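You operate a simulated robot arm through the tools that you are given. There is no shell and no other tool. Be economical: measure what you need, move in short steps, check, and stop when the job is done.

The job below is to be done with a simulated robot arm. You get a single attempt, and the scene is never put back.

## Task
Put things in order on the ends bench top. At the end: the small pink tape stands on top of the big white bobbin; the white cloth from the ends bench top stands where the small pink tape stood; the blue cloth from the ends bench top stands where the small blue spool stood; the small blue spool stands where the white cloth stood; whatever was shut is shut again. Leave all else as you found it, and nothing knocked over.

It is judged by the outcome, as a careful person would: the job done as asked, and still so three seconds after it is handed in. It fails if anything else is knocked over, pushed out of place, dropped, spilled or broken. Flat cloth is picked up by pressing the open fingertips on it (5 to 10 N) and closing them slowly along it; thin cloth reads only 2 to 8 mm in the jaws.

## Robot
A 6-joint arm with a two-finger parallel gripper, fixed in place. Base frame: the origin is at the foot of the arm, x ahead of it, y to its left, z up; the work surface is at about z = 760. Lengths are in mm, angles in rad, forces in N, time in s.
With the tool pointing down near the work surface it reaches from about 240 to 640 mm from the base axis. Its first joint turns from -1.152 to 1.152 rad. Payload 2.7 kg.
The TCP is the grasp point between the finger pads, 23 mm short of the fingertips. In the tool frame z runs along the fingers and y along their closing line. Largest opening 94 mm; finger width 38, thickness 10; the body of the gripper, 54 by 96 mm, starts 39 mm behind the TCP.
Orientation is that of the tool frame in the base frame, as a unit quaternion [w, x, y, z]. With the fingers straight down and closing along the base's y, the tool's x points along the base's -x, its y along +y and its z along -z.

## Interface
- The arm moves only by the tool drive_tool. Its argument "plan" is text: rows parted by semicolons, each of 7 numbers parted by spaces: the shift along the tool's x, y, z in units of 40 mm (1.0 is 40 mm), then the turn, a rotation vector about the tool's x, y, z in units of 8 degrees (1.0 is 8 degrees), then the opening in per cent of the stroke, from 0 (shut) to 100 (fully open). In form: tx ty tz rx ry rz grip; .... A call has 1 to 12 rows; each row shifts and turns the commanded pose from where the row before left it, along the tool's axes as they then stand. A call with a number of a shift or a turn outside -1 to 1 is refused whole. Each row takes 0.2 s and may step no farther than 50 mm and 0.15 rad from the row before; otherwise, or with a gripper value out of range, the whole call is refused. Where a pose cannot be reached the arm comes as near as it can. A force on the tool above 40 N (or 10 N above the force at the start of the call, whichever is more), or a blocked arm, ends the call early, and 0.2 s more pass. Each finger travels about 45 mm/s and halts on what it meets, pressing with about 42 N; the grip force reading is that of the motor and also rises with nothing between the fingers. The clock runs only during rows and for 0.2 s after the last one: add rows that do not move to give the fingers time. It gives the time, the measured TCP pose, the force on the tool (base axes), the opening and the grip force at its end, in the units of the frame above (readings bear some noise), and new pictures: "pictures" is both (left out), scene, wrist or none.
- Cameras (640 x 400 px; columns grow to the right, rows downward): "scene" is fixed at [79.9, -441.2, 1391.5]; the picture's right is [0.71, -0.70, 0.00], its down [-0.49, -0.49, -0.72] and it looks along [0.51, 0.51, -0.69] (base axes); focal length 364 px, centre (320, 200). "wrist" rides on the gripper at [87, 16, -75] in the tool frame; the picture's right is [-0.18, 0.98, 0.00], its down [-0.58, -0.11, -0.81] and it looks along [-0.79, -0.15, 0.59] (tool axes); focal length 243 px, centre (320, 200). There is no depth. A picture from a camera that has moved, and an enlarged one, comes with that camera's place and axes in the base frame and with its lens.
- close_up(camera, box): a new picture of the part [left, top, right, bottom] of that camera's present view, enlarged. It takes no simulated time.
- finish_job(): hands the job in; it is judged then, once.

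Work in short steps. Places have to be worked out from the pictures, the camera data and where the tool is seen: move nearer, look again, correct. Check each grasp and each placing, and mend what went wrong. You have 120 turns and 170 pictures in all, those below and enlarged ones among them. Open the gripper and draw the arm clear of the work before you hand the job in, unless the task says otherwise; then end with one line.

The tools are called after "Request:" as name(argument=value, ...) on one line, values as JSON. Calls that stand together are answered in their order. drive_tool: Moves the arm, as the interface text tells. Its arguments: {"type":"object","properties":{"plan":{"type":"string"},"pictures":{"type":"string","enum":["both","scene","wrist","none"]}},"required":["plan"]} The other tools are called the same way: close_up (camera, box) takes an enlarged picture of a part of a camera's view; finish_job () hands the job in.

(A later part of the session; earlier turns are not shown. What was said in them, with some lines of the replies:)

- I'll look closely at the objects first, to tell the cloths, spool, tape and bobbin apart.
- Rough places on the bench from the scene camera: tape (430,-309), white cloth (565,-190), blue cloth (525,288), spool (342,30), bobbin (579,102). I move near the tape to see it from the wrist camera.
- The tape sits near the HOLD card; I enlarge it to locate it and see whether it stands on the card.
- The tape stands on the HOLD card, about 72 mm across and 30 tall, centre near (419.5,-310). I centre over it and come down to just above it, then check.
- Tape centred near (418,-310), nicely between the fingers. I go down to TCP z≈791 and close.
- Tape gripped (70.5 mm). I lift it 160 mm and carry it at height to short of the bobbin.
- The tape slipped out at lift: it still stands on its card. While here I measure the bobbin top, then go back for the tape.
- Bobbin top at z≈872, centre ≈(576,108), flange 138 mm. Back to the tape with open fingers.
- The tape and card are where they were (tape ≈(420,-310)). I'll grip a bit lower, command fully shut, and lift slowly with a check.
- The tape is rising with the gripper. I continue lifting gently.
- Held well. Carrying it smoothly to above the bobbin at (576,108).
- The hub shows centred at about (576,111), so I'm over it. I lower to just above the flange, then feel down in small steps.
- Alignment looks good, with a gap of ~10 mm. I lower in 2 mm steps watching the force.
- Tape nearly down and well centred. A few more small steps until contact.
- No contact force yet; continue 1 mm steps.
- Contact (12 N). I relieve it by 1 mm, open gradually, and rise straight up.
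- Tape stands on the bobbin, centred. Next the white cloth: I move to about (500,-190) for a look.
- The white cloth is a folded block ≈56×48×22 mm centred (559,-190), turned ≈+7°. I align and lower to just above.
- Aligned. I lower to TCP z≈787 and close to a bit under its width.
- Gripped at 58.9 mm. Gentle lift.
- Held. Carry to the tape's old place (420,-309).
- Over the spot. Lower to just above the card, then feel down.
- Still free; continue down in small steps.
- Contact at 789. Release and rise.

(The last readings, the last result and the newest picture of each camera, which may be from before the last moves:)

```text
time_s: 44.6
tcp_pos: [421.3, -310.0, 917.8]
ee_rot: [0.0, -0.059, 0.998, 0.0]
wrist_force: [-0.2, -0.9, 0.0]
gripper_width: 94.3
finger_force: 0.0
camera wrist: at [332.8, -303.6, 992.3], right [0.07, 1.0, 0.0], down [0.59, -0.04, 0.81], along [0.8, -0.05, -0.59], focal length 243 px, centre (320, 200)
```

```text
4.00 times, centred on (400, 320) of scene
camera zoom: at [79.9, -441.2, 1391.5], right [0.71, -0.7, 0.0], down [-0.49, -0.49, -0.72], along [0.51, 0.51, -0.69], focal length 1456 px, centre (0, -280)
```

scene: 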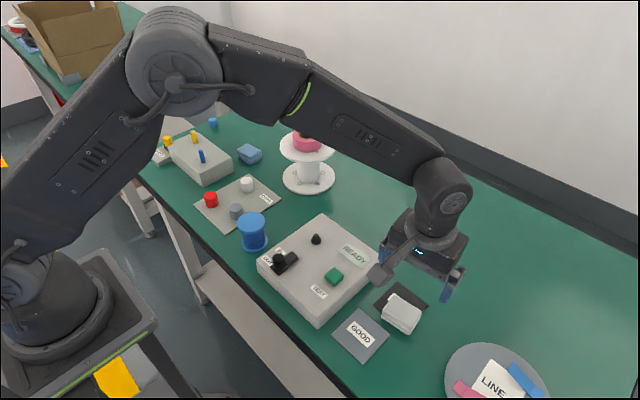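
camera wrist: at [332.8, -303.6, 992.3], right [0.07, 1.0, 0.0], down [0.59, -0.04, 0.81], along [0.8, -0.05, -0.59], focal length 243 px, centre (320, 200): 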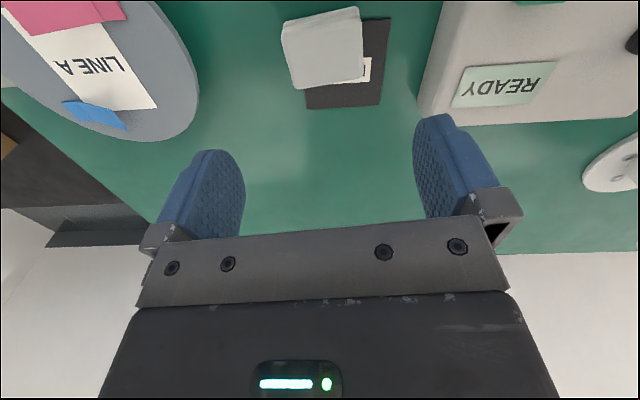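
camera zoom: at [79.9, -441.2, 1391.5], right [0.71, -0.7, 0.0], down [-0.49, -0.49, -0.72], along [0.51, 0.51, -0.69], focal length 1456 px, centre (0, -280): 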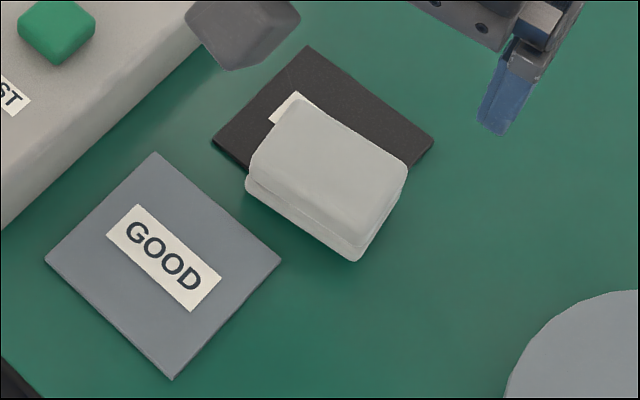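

White cloth stands in place. Now the spool: turn the tool back square and move to a viewing place over (300,30).

Request:
drive_tool(plan="0 0 -0.8 0 0 0.85 100;0.336 0.944 0 0 0 0 100;0.336 0.944 0 0 0 0 100;0.336 0.944 0 0 0 0 100;0.336 0.944 0 0 0 0 100;0.336 0.944 0 0 0 0 100;0.336 0.944 0 0 0 0 100;0.336 0.944 0 0 0 0 100;0.336 0.944 0 0 0 0 100;0.336 0.944 0 0 0 0 100;0 0 0 0 0 0 100")

Request:
close_up(camera="wrist", box=[220, 0, 420, 160])

Request:
close_up(camera="scene", box=[210, 190, 300, 260])

```text
time_s: 47.0
tcp_pos: [296.0, 34.1, 945.0]
ee_rot: [0.0, 0.001, 1.0, 0.001]
wrist_force: [0.8, 0.7, -0.7]
gripper_width: 94.0
finger_force: 0.1
camera wrist: at [209.6, 51.7, 1019.8], right [0.19, 0.98, 0.0], down [0.58, -0.11, 0.81], along [0.79, -0.15, -0.59], focal length 243 px, centre (320, 200)
```

scene: 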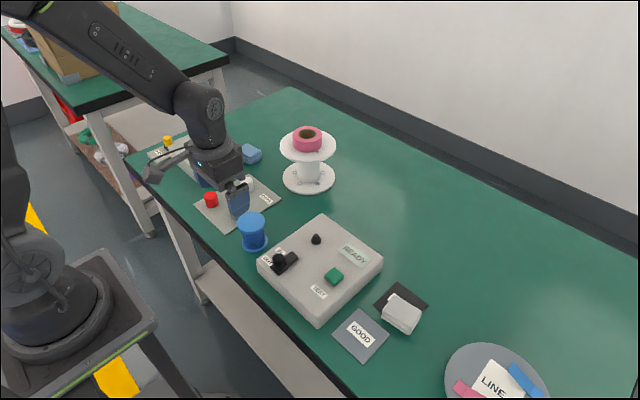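
wrist: 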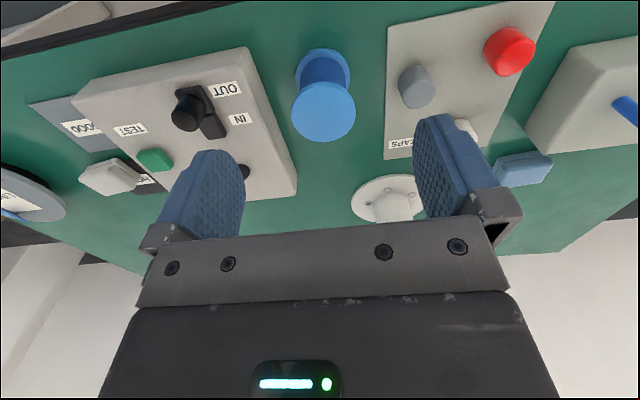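

```text
2.50 times, centred on (320, 80) of wrist
camera zoom: at [209.6, 51.7, 1019.8], right [0.19, 0.98, 0.0], down [0.58, -0.11, 0.81], along [0.79, -0.15, -0.59], focal length 606 px, centre (320, 500)
```

zoom: 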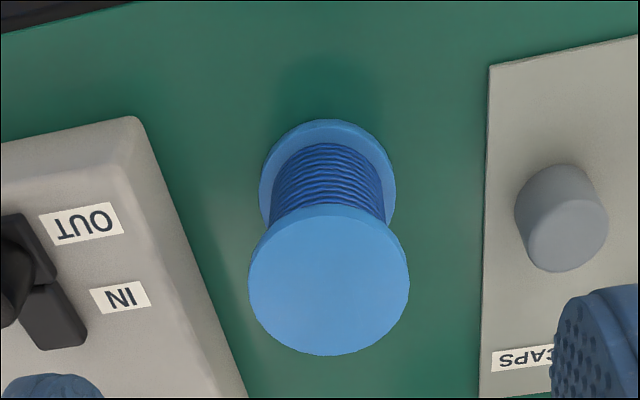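

```text
5.71 times, centred on (255, 225) of scene
camera zoom: at [79.9, -441.2, 1391.5], right [0.71, -0.7, 0.0], down [-0.49, -0.49, -0.72], along [0.51, 0.51, -0.69], focal length 2080 px, centre (691, 57)
```

zoom: 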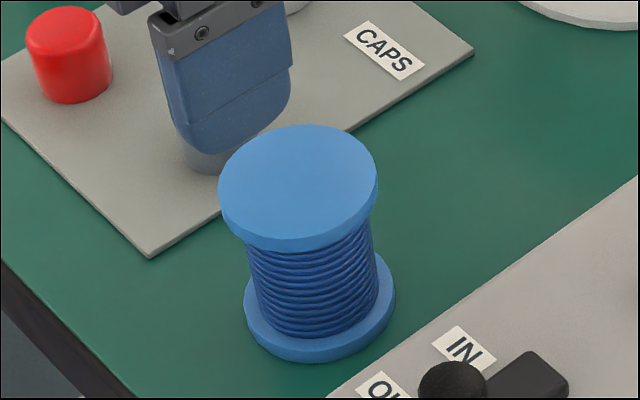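

Spool: flange ≈58 mm, centre ≈(337.5,31), top z≈830. I'll grip the top flange with the jaws only part open (box nearby). Move above and check.

Request:
drive_tool(plan="-1 -0.08 0 0 0 0 78;0 0 0.9 0 0 0 78;0 0 0.7 0 0 0 78;0 0 0 0 0 0 78", pictures="both")

Request:
close_up(camera="scene", box=[200, 170, 320, 260])

```text
time_s: 48.0
tcp_pos: [339.3, 31.4, 881.7]
ee_rot: [0.0, -0.001, 1.0, 0.0]
wrist_force: [-0.9, 0.3, 0.0]
gripper_width: 73.2
finger_force: 0.1
camera wrist: at [252.1, 47.6, 956.6], right [0.18, 0.98, 0.0], down [0.58, -0.11, 0.81], along [0.79, -0.15, -0.59], focal length 243 px, centre (320, 200)
```

scene: 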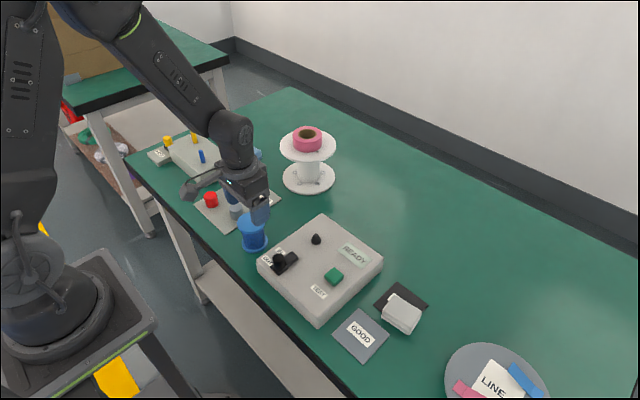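
wrist: 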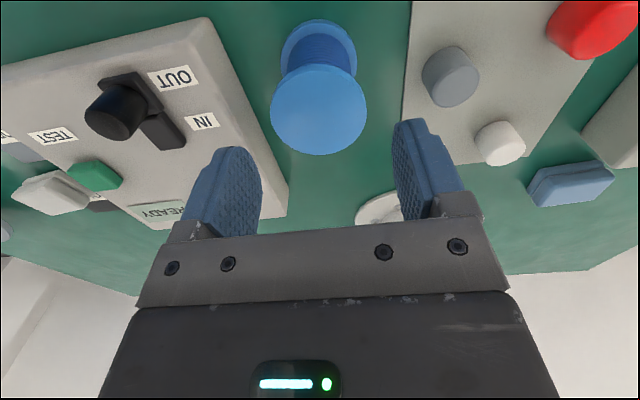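

```text
4.44 times, centred on (260, 215) of scene
camera zoom: at [80.0, -441.2, 1391.5], right [0.71, -0.7, 0.0], down [-0.49, -0.49, -0.72], along [0.51, 0.51, -0.69], focal length 1618 px, centre (587, 133)
```

zoom: 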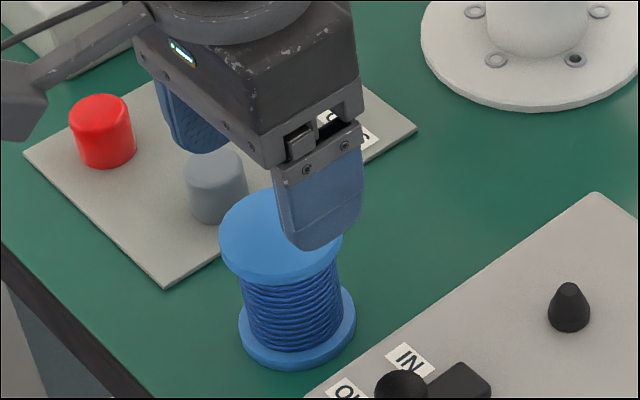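

Well aligned. Lower to TCP z≈822 and close on the top flange.

Request:
drive_tool(plan="0 0 0.7 0 0 0 78;0 0 0.55 0 0 0 78;0 0 0.25 0 0 0 78;0 0 0 0 0 0 70;0 0 0 0 0 0 60;0 0 0 0 0 0 40;0 0 0 0 0 0 30;0 0 0 0 0 0 30", pictures="wrist")

Request:
close_up(camera="scene", box=[200, 170, 320, 260])

```text
time_s: 49.8
tcp_pos: [341.0, 30.8, 820.9]
ee_rot: [0.0, 0.001, 1.0, 0.0]
wrist_force: [0.2, 0.0, -0.8]
gripper_width: 56.7
finger_force: 42.3
camera wrist: at [253.0, 47.8, 895.6], right [0.18, 0.98, 0.0], down [0.58, -0.11, 0.81], along [0.79, -0.15, -0.59], focal length 243 px, centre (320, 200)
```

wrist: 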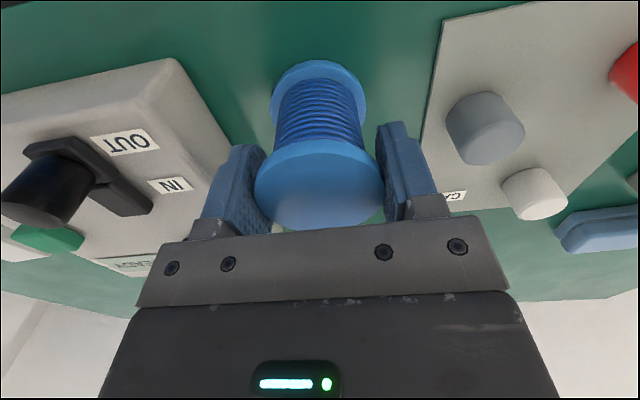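

```text
4.44 times, centred on (260, 215) of scene
camera zoom: at [80.0, -441.2, 1391.5], right [0.71, -0.7, 0.0], down [-0.49, -0.49, -0.72], along [0.51, 0.51, -0.69], focal length 1618 px, centre (587, 133)
```

zoom: 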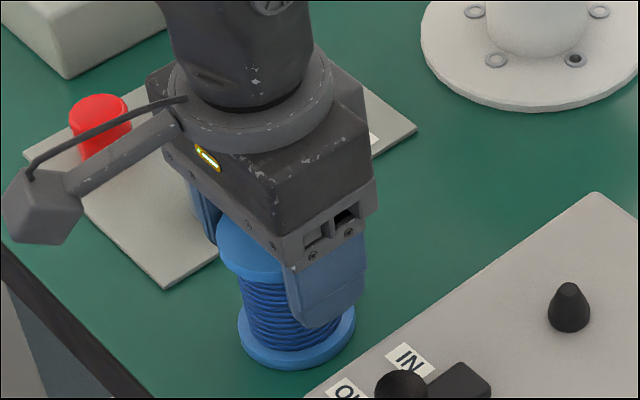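

Gripped at 56.7 mm. Slow lift with check.

Request:
drive_tool(plan="0 0 -0.07 0 0 0 0;0 0 -0.07 0 0 0 0;0 0 -0.1 0 0 0 0;0 0 -0.1 0 0 0 0;0 0 -0.15 0 0 0 0;0 0 -0.2 0 0 0 0;0 0 -0.2 0 0 0 0;0 0 0 0 0 0 0")

```text
time_s: 51.6
tcp_pos: [338.3, 28.9, 856.0]
ee_rot: [0.0, 0.0, 1.0, 0.001]
wrist_force: [-0.1, 0.0, -1.6]
gripper_width: 56.5
finger_force: 42.0
camera wrist: at [251.4, 45.6, 930.7], right [0.19, 0.98, 0.0], down [0.58, -0.11, 0.81], along [0.79, -0.15, -0.59], focal length 243 px, centre (320, 200)
```

scene: 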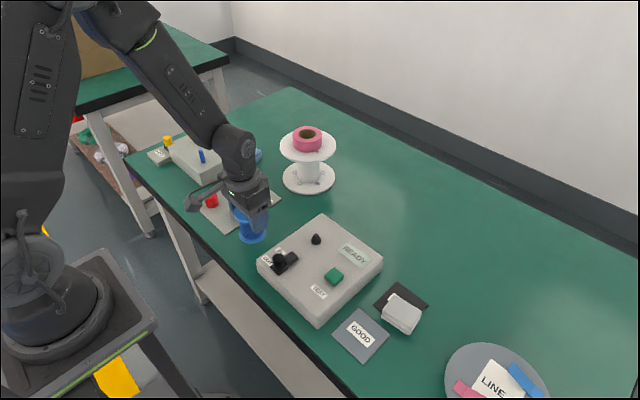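
wrist: 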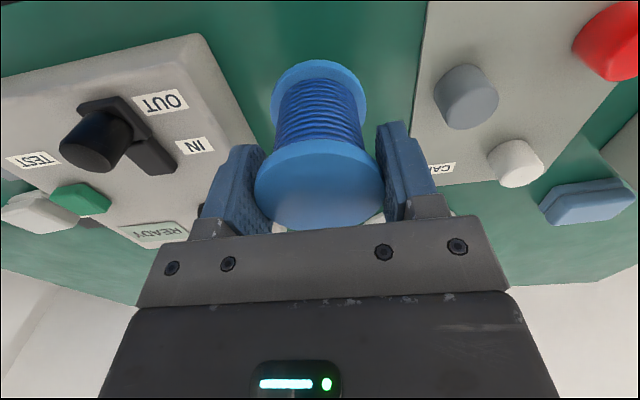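

Held. Raise well above the box, then carry diagonally to (559,-190).

Request:
drive_tool(plan="0 0 -0.15 0 0 0 0;0 0 -0.25 0 0 0 0;0 0 -0.35 0 0 0 0;0 0 -0.4 0 0 0 0;0 0 -0.4 0 0 0 0;0 0 -0.4 0 0 0 0;0 0 -0.4 0 0 0 0;0 0 -0.4 0 0 0 0;0 0 -0.35 0 0 0 0;0 0 -0.25 0 0 0 0;0 0 -0.1 0 0 0 0", pictures="none")

Request:
drive_tool(plan="-0.2 -0.2 0 0 0 0 0;-0.35 -0.35 0 0 0 0 0;-0.5 -0.5 0 0 0 0 0;-0.55 -0.55 0 0 0 0 0;-0.55 -0.55 0 0 0 0 0;-0.55 -0.55 0 0 0 0 0;-0.55 -0.55 0 0 0 0 0;-0.55 -0.55 0 0 0 0 0;-0.55 -0.55 0 0 0 0 0;-0.5 -0.5 0 0 0 0 0;-0.4 -0.4 0 0 0 0 0;-0.25 -0.25 0 0 0 0 0")

```text
time_s: 54.0
tcp_pos: [340.0, 30.0, 994.9]
ee_rot: [-0.001, 0.001, 1.0, 0.0]
wrist_force: [-0.1, 0.0, -1.1]
gripper_width: 56.9
finger_force: 42.1
```

```text
time_s: 56.6
tcp_pos: [559.4, -191.5, 995.9]
ee_rot: [0.0, 0.001, 1.0, 0.001]
wrist_force: [0.4, 0.9, -1.4]
gripper_width: 57.0
finger_force: 42.0
camera wrist: at [471.4, -174.3, 1069.7], right [0.19, 0.98, 0.0], down [0.58, -0.11, 0.81], along [0.79, -0.15, -0.59], focal length 243 px, centre (320, 200)
```

scene: 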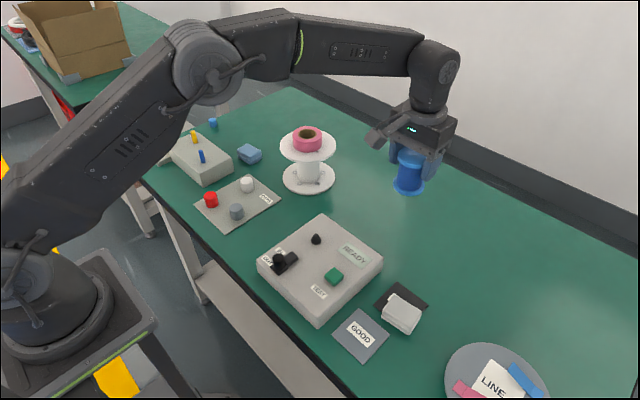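
wrist: 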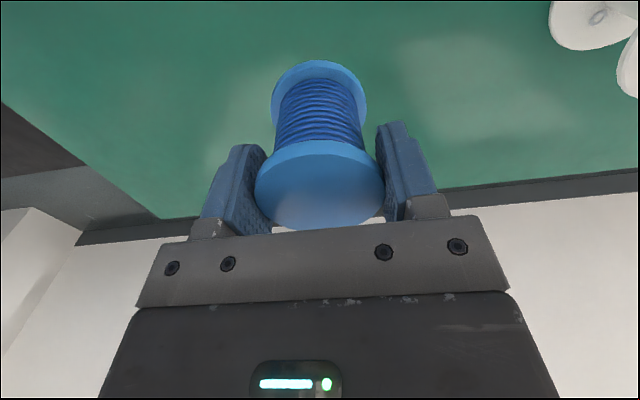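

Over the cloth's old place with the spool upright. Lower to just above contact (expected TCP ≈821).

Request:
drive_tool(plan="0 0.03 0.2 0 0 0 0;0 0 0.4 0 0 0 0;0 0 0.6 0 0 0 0;0 0 0.6 0 0 0 0;0 0 0.6 0 0 0 0;0 0 0.6 0 0 0 0;0 0 0.5 0 0 0 0;0 0 0.4 0 0 0 0;0 0 0.2 0 0 0 0;0 0 0.1 0 0 0 0;0 0 0 0 0 0 0", pictures="scene")

Request:
drive_tool(plan="0 0 0.04 0 0 0 0;0 0 0.04 0 0 0 0;0 0 0 0 0 0 0", pictures="none")

```text
time_s: 59.0
tcp_pos: [557.8, -190.4, 825.6]
ee_rot: [0.0, 0.001, 1.0, 0.0]
wrist_force: [0.2, -0.4, -1.1]
gripper_width: 56.7
finger_force: 42.4
```

scene: 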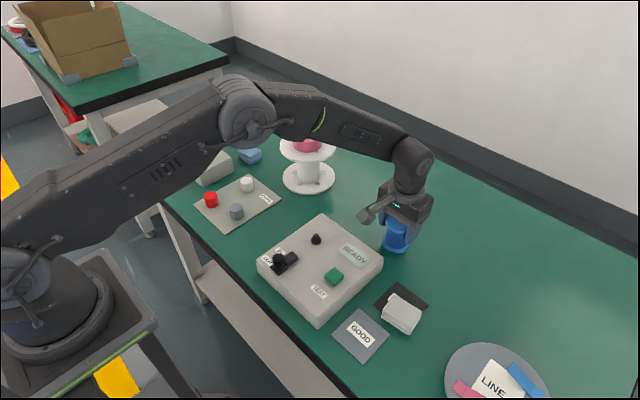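

```text
time_s: 59.8
tcp_pos: [559.2, -188.6, 823.7]
ee_rot: [-0.001, 0.0, 1.0, 0.0]
wrist_force: [0.1, -0.8, -1.5]
gripper_width: 56.6
finger_force: 41.9
```

Not touching yet; two more 1.2 mm steps.

Request:
drive_tool(plan="0 0 0.03 0 0 0 0;0 0 0.03 0 0 0 0;0 0 0 0 0 0 0", pictures="none")

Request:
drive_tool(plan="0 0 0.02 0 0 0 0;0 0 0 0 0 0 0", pictures="none")

```text
time_s: 60.6
tcp_pos: [559.6, -189.1, 821.7]
ee_rot: [-0.001, 0.0, 1.0, 0.0]
wrist_force: [0.9, -0.5, -0.3]
gripper_width: 56.7
finger_force: 41.8
```

```text
time_s: 61.2
tcp_pos: [558.9, -188.6, 821.0]
ee_rot: [0.0, 0.0, 1.0, 0.0]
wrist_force: [0.8, -0.1, -1.2]
gripper_width: 56.6
finger_force: 41.8
```

Request:
drive_tool(plan="0 0 0.03 0 0 0 0;0 0 0 0 0 0 0", pictures="none")

Request:
close_up(camera="scene", box=[350, 170, 450, 260])

```text
time_s: 61.8
tcp_pos: [558.7, -188.7, 821.2]
ee_rot: [0.001, 0.001, 1.0, 0.0]
wrist_force: [-1.1, -0.6, 3.7]
gripper_width: 56.9
finger_force: 42.0
```

```text
4.44 times, centred on (400, 215) of scene
camera zoom: at [79.9, -441.2, 1391.5], right [0.71, -0.7, 0.0], down [-0.49, -0.49, -0.72], along [0.51, 0.51, -0.69], focal length 1618 px, centre (-36, 133)
```

zoom: 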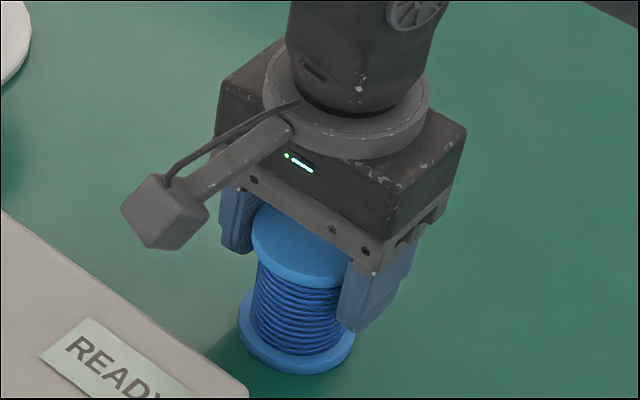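

Contact felt (≈4–5 N change). Release gradually, then rise.

Request:
drive_tool(plan="0 0 0 0 0 0 64;0 0 0 0 0 0 68;0 0 0 0 0 0 80;0 0 0 0 0 0 95;0 0 0 0 0 0 95;0 0 -0.3 0 0 0 95;0 0 -0.6 0 0 0 95;0 0 -1 0 0 0 95;0 0 -1 0 0 0 95;0 0 -1 0 0 0 95;0 0 0 0 0 0 95")

```text
time_s: 64.2
tcp_pos: [558.7, -189.0, 975.6]
ee_rot: [0.0, 0.0, 1.0, -0.001]
wrist_force: [0.0, 0.6, 0.2]
gripper_width: 89.4
finger_force: 0.0
camera wrist: at [471.3, -171.2, 1050.6], right [0.18, 0.98, 0.0], down [0.58, -0.11, 0.81], along [0.79, -0.15, -0.59], focal length 243 px, centre (320, 200)
```

scene: 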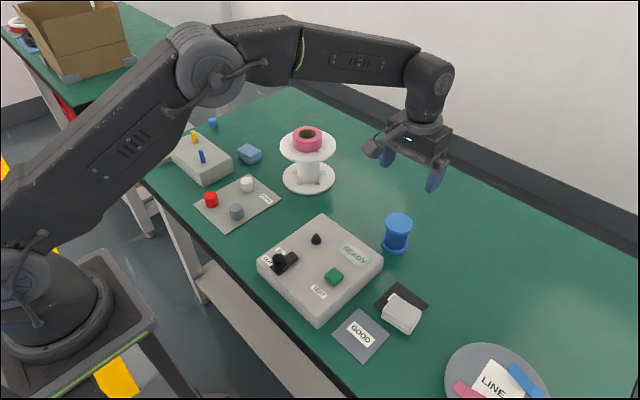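
wrist: 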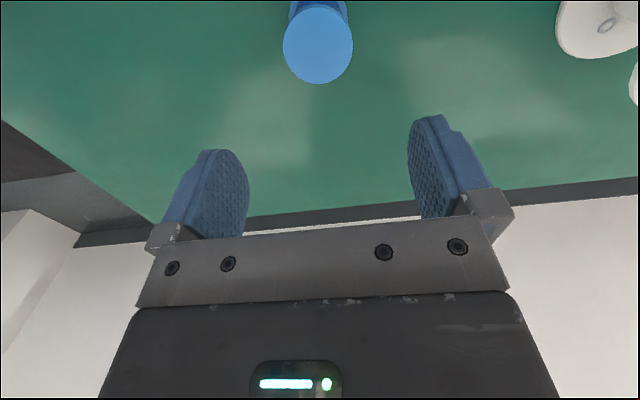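

Spool stands where the white cloth was. Now to the blue cloth near (525,288), for a look.

Request:
drive_tool(plan="0.217 0.98 0 0 0 0 100;0.217 0.98 0 0 0 0 100;0.217 0.98 0 0 0 0 100;0.217 0.98 0 0 0 0 100;0.217 0.98 0 0 0 0 100;0.217 0.98 0 0 0 0 100;0.217 0.98 0 0 0 0 100;0.217 0.98 0 0 0 0 100;0.217 0.98 0 0 0 0 100;0.217 0.98 0 0 0 0 100;0.217 0.98 0 0 0 0 100;0.217 0.98 0 0 0 0 100", pictures="none")

Request:
drive_tool(plan="0 0 1 0 0 0 100;0 0 0.8 0 0 0 100;0 0 0 0 0 0 100")

Request:
close_up(camera="wrist", box=[240, 0, 440, 160])

```text
time_s: 66.8
tcp_pos: [457.6, 283.7, 978.4]
ee_rot: [0.001, 0.0, 1.0, 0.0]
wrist_force: [0.0, 0.2, 0.1]
gripper_width: 93.9
finger_force: 0.1
```

```text
time_s: 67.6
tcp_pos: [457.3, 283.3, 902.1]
ee_rot: [0.0, 0.001, 1.0, 0.0]
wrist_force: [-1.0, -0.1, -0.2]
gripper_width: 94.1
finger_force: 0.1
camera wrist: at [370.1, 299.6, 976.9], right [0.19, 0.98, 0.0], down [0.58, -0.11, 0.81], along [0.79, -0.15, -0.59], focal length 243 px, centre (320, 200)
```

scene: 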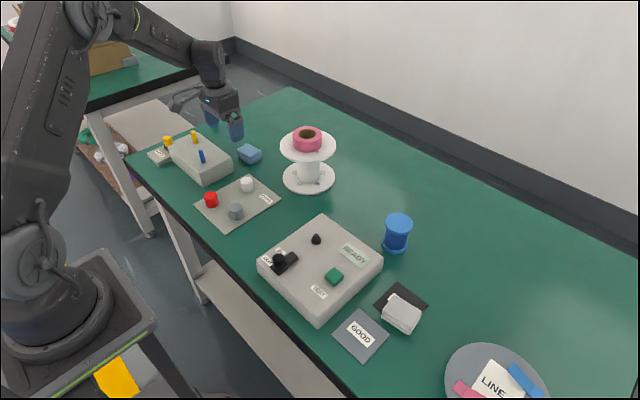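
wrist: 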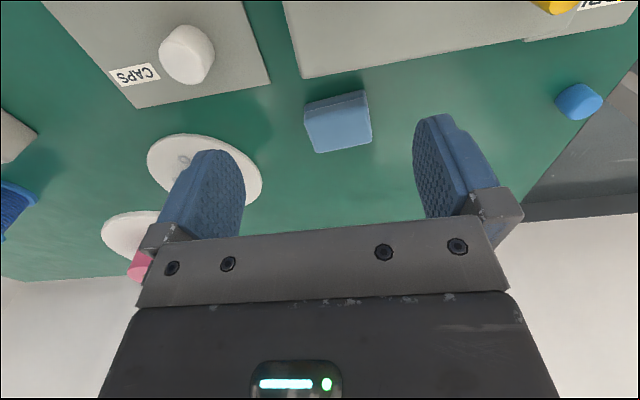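

```text
2.50 times, centred on (340, 80) of wrist
camera zoom: at [370.1, 299.6, 976.9], right [0.19, 0.98, 0.0], down [0.58, -0.11, 0.81], along [0.79, -0.15, -0.59], focal length 606 px, centre (270, 500)
```

zoom: 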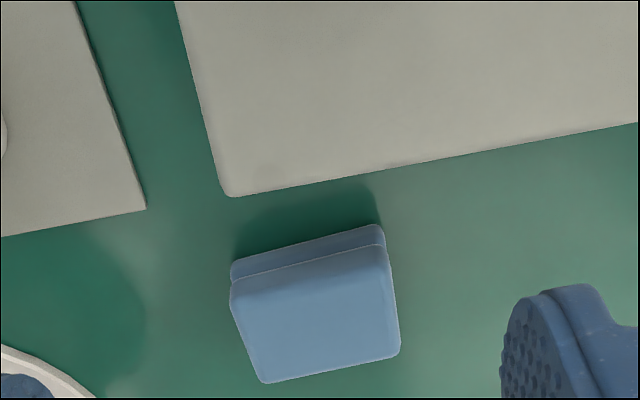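

Blue cloth lies likewise, centre ≈(518.5,290.5), turned ≈+7°. The blue peg on the box is near where the wrist camera hangs, so I grip a little forward (x≈525) and check midway.

Request:
drive_tool(plan="-0.85 0.09 0 0 0 0 100;-0.85 0.09 0 0 0 -0.85 100;0 0 0.9 0 0 0 100;0 0 0.5 0 0 0 100;0 0 0 0 0 0 100")

Request:
close_up(camera="scene", box=[150, 90, 290, 190])

```text
time_s: 68.8
tcp_pos: [524.8, 288.3, 848.7]
ee_rot: [-0.001, -0.059, 0.998, 0.001]
wrist_force: [1.0, 0.3, 0.1]
gripper_width: 94.2
finger_force: 0.0
camera wrist: at [435.6, 295.4, 922.8], right [0.07, 1.0, 0.0], down [0.59, -0.04, 0.81], along [0.8, -0.05, -0.59], focal length 243 px, centre (320, 200)
```

scene: 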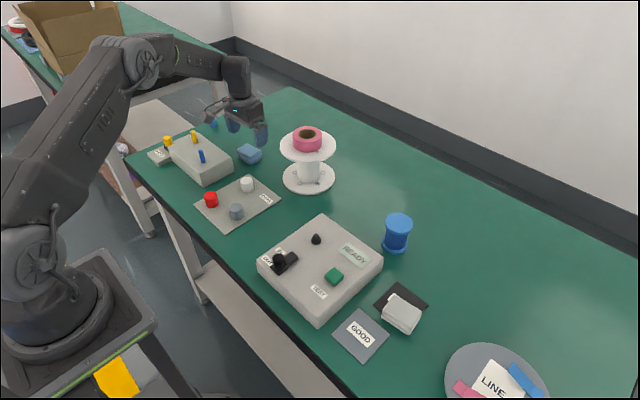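
wrist: 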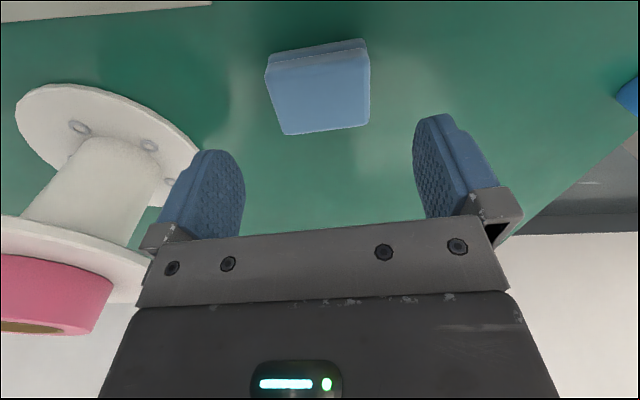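

```text
4.00 times, centred on (220, 140) of scene
camera zoom: at [80.0, -441.2, 1391.5], right [0.71, -0.7, 0.0], down [-0.49, -0.49, -0.72], along [0.51, 0.51, -0.69], focal length 1456 px, centre (720, 440)
```

zoom: 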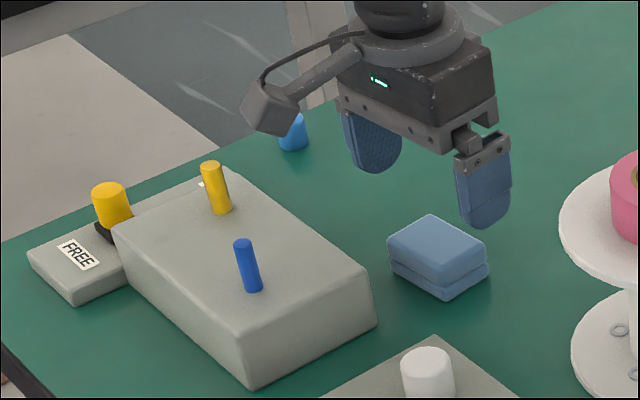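

The camera clears the pegs. Cloth is centred between fingers; lower to z≈789 and close.

Request:
drive_tool(plan="0 0 0.7 0 0 0 100;0 0 0.6 0 0 0 100;0 0 0.2 0 0 0 100;0 0 0 0 0 0 75;0 0 0 0 0 0 62;0 0 0 0 0 0 50;0 0 0 0 0 0 40;0 0 0 0 0 0 40;0 0 0 0 0 0 40")

```text
time_s: 70.8
tcp_pos: [522.4, 289.0, 788.1]
ee_rot: [0.0, -0.059, 0.998, 0.0]
wrist_force: [0.3, -1.5, 0.4]
gripper_width: 58.6
finger_force: 42.2
camera wrist: at [433.5, 295.4, 862.2], right [0.07, 1.0, 0.0], down [0.59, -0.04, 0.81], along [0.8, -0.05, -0.59], focal length 243 px, centre (320, 200)
```

scene: 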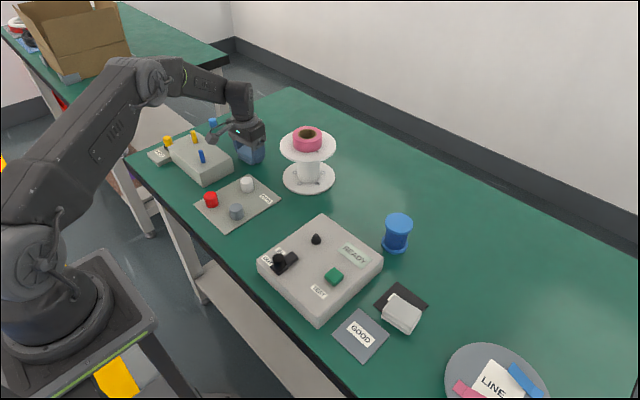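
wrist: 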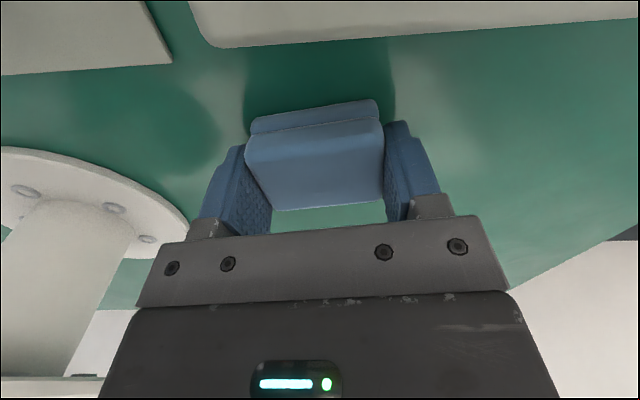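

Gripped at 58.6. Gentle lift.

Request:
drive_tool(plan="0 0 -0.1 0 0 0 30;0 0 -0.1 0 0 0 30;0 0 -0.15 0 0 0 30;0 0 -0.25 0 0 0 30;0 0 -0.35 0 0 0 30;0 0 -0.45 0 0 0 30;0 0 -0.5 0 0 0 30;0 0 -0.5 0 0 0 30;0 0 -0.5 0 0 0 30;0 0 -0.5 0 0 0 30;0 0 -0.4 0 0 0 30;0 0 -0.2 0 0 0 30", pictures="wrist")

```text
time_s: 73.4
tcp_pos: [522.4, 288.8, 947.8]
ee_rot: [0.0, -0.059, 0.998, 0.0]
wrist_force: [-0.8, 0.6, 0.0]
gripper_width: 58.6
finger_force: 42.3
camera wrist: at [434.8, 295.1, 1021.6], right [0.07, 1.0, 0.0], down [0.59, -0.04, 0.81], along [0.8, -0.05, -0.59], focal length 243 px, centre (320, 200)
```

wrist: 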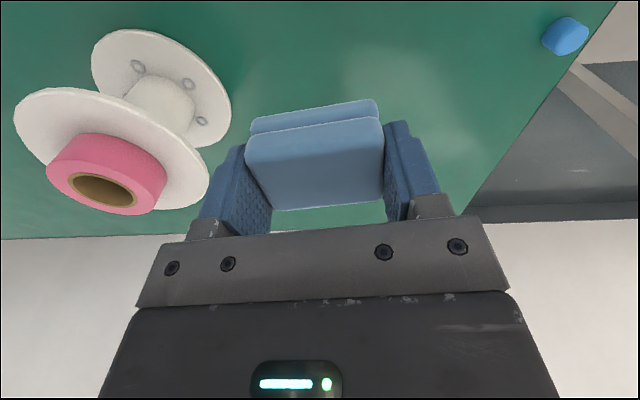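

Held. Carry to the spool's old place.

Request:
drive_tool(plan="0.175 -0.196 0 0 0 0 30;0.35 -0.391 0 0 0 0 30;0.504 -0.563 0 0 0 0 30;0.504 -0.563 0 0 0 0 30;0.504 -0.563 0 0 0 0 30;0.504 -0.563 0 0 0 0 30;0.504 -0.563 0 0 0 0 30;0.504 -0.563 0 0 0 0 30;0.504 -0.563 0 0 0 0 30;0.504 -0.563 0 0 0 0 30;0.438 -0.489 0 0 0 0 30;0.263 -0.294 0 0 0 0 30")

```text
time_s: 76.0
tcp_pos: [341.4, 28.9, 946.4]
ee_rot: [-0.001, -0.059, 0.998, 0.0]
wrist_force: [0.3, -0.2, 0.2]
gripper_width: 58.8
finger_force: 42.2
camera wrist: at [253.2, 35.6, 1021.2], right [0.07, 1.0, 0.0], down [0.59, -0.04, 0.81], along [0.8, -0.05, -0.59], focal length 243 px, centre (320, 200)
```

scene: 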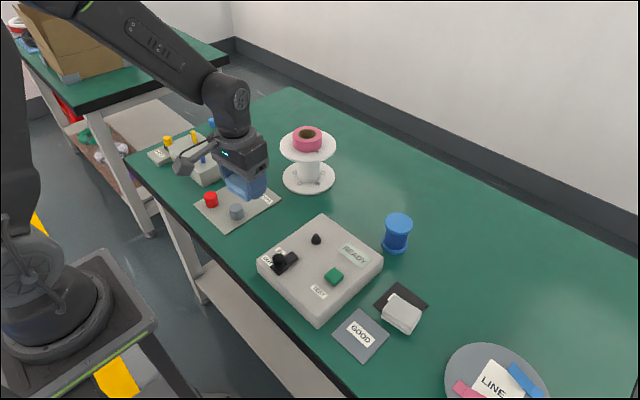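
wrist: 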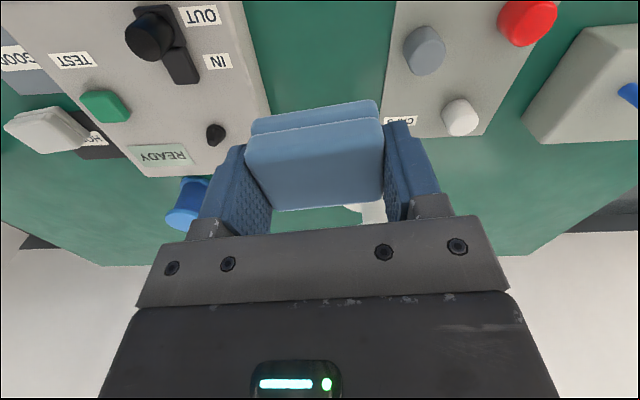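

Lower partway and check the side clearances.

Request:
drive_tool(plan="0 0.05 0.3 0 0 0 30;0 0 0.6 0 0 0 30;0 0 0.7 0 0 0 30;0 0 0.7 0 0 0 30;0 0 0.5 0 0 0 30;0 0 0.2 0 0 0 30;0 0 0 0 0 0 30")

Request:
close_up(camera="scene", box=[190, 170, 330, 270])

```text
time_s: 77.6
tcp_pos: [340.0, 31.6, 826.2]
ee_rot: [0.0, -0.059, 0.998, 0.001]
wrist_force: [0.1, -0.7, -0.2]
gripper_width: 58.7
finger_force: 42.1
camera wrist: at [252.3, 38.6, 899.6], right [0.07, 1.0, 0.0], down [0.59, -0.04, 0.81], along [0.8, -0.05, -0.59], focal length 243 px, centre (320, 200)
```

scene: 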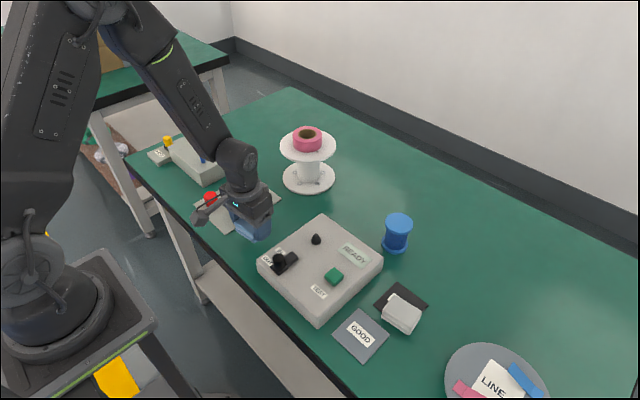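
wrist: 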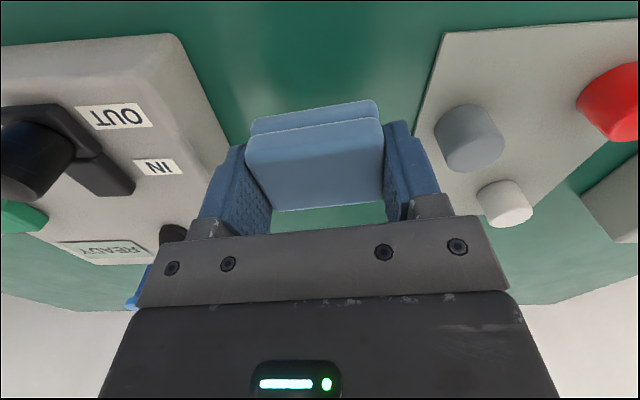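

```text
4.00 times, centred on (260, 220) of scene
camera zoom: at [80.0, -441.2, 1391.5], right [0.71, -0.7, 0.0], down [-0.49, -0.49, -0.72], along [0.51, 0.51, -0.69], focal length 1456 px, centre (560, 120)
```

zoom: 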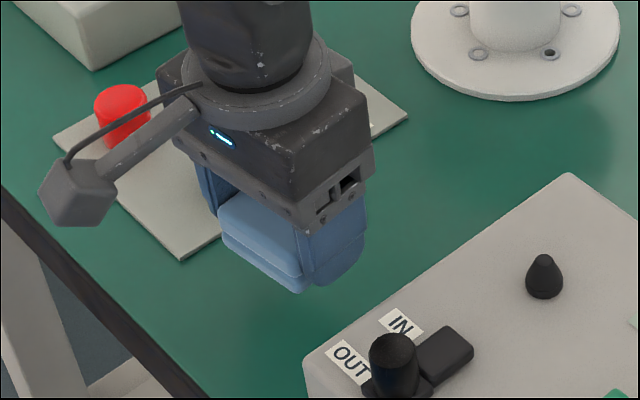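

Clear on both sides. Lower to ≈794, then feel down.

Request:
drive_tool(plan="0 0 0.3 0 0 0 30;0 0 0.3 0 0 0 30;0 0 0.15 0 0 0 30;0 0 0.06 0 0 0 30;0 0 0 0 0 0 30", pictures="none")

Request:
drive_tool(plan="0 0 0.04 0 0 0 30;0 0 0.03 0 0 0 30;0 0 0 0 0 0 30", pictures="none")

Request:
drive_tool(plan="0 0 0.03 0 0 0 30;0 0 0 0 0 0 30", pictures="none")

```text
time_s: 78.8
tcp_pos: [341.5, 33.8, 794.8]
ee_rot: [0.0, -0.059, 0.998, 0.0]
wrist_force: [-0.3, 0.8, -0.7]
gripper_width: 59.1
finger_force: 42.0
```

```text
time_s: 79.6
tcp_pos: [341.6, 33.1, 791.2]
ee_rot: [0.0, -0.059, 0.998, 0.0]
wrist_force: [0.9, 0.4, -1.2]
gripper_width: 58.7
finger_force: 42.6
```

```text
time_s: 80.2
tcp_pos: [341.7, 32.7, 792.4]
ee_rot: [0.0, -0.06, 0.998, 0.0]
wrist_force: [0.3, 0.1, -0.9]
gripper_width: 58.9
finger_force: 41.7
```

Request:
drive_tool(plan="0 0 0.04 0 0 0 30;0 0 0 0 0 0 30", pictures="none")

Request:
drive_tool(plan="0 0 0.03 0 0 0 30;0 0 0 0 0 0 30", pictures="none")

```text
time_s: 80.8
tcp_pos: [341.2, 33.8, 788.6]
ee_rot: [0.0, -0.058, 0.998, 0.0]
wrist_force: [-0.2, 0.4, -0.4]
gripper_width: 58.8
finger_force: 41.9
```

```text
time_s: 81.4
tcp_pos: [340.8, 33.4, 787.8]
ee_rot: [0.0, -0.059, 0.998, 0.0]
wrist_force: [-0.7, -0.9, -1.2]
gripper_width: 58.7
finger_force: 41.8
```

Near the expected height but no force yet; continue with 1 mm steps.

Request:
drive_tool(plan="0 0 0.025 0 0 0 30;0 0 0 0 0 0 30", pictures="none")

Request:
close_up(camera="scene", box=[210, 200, 310, 270])

```text
time_s: 82.0
tcp_pos: [341.9, 32.8, 787.8]
ee_rot: [0.0, -0.058, 0.998, 0.0]
wrist_force: [-3.2, -0.2, 7.7]
gripper_width: 58.8
finger_force: 41.9
```

```text
5.71 times, centred on (260, 235) of scene
camera zoom: at [79.8, -441.2, 1391.5], right [0.71, -0.7, 0.0], down [-0.49, -0.49, -0.72], along [0.51, 0.51, -0.69], focal length 2080 px, centre (663, 0)
```

zoom: 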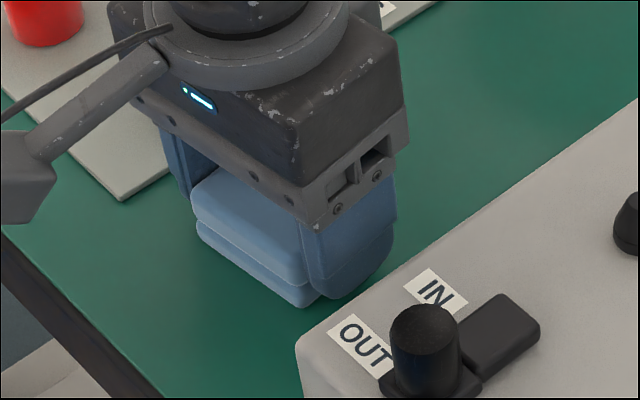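

Contact (≈8 N). Release to a limited opening and rise straight up.

Request:
drive_tool(plan="0 0 0 0 0 0 67;0 0 0 0 0 0 72;0 0 0 0 0 0 78;0 0 0 0 0 0 78;0 0 -0.3 0 0 0 78;0 0 -0.7 0 0 0 78;0 0 -1 0 0 0 78;0 0 -1 0 0 0 78;0 0 -1 0 0 0 78;0 0 -1 0 0 0 78;0 0 -1 0 0 0 100;0 0 0 0 0 0 100")

```text
time_s: 84.6
tcp_pos: [340.3, 32.4, 1028.8]
ee_rot: [0.0, -0.058, 0.998, 0.0]
wrist_force: [0.1, 0.9, 0.9]
gripper_width: 94.0
finger_force: 0.0
camera wrist: at [251.8, 40.2, 1102.1], right [0.07, 1.0, 0.0], down [0.59, -0.04, 0.81], along [0.8, -0.05, -0.59], focal length 243 px, centre (320, 200)
```

scene: 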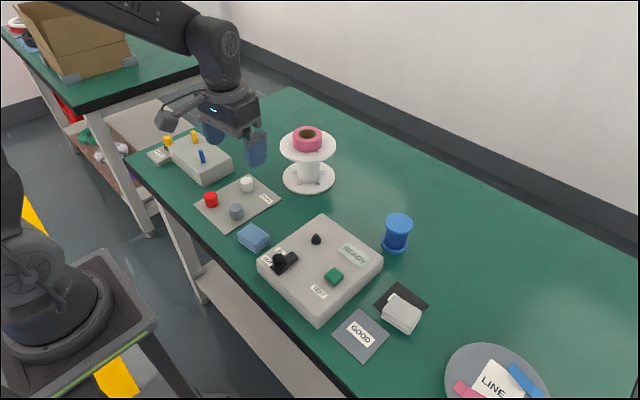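
wrist: 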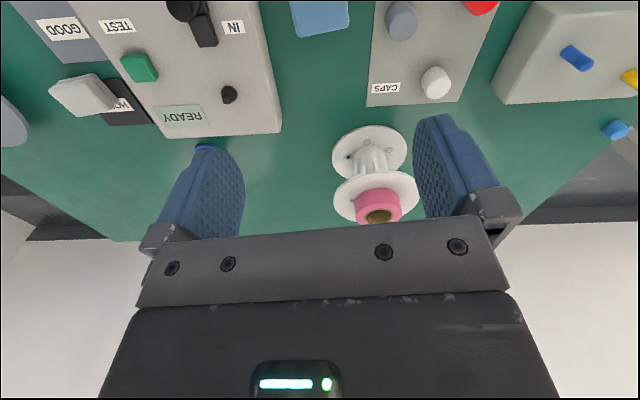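

Everything is in place, nothing else has moved, and the arm is clear with the gripper open. I hand in.

Request:
finish_job()

```text
The job is handed in.
```

The job is handed in. The last pictures show the pink tape on top of the white bobbin, the white cloth where the tape stood, the blue spool where the white cloth stood, and the blue cloth where the spool stood. Nothing else appears moved or knocked over, nothing that was shut had to be opened, and the tape slipped from the grip on the first lift but settled upright on its card and was picked up again.
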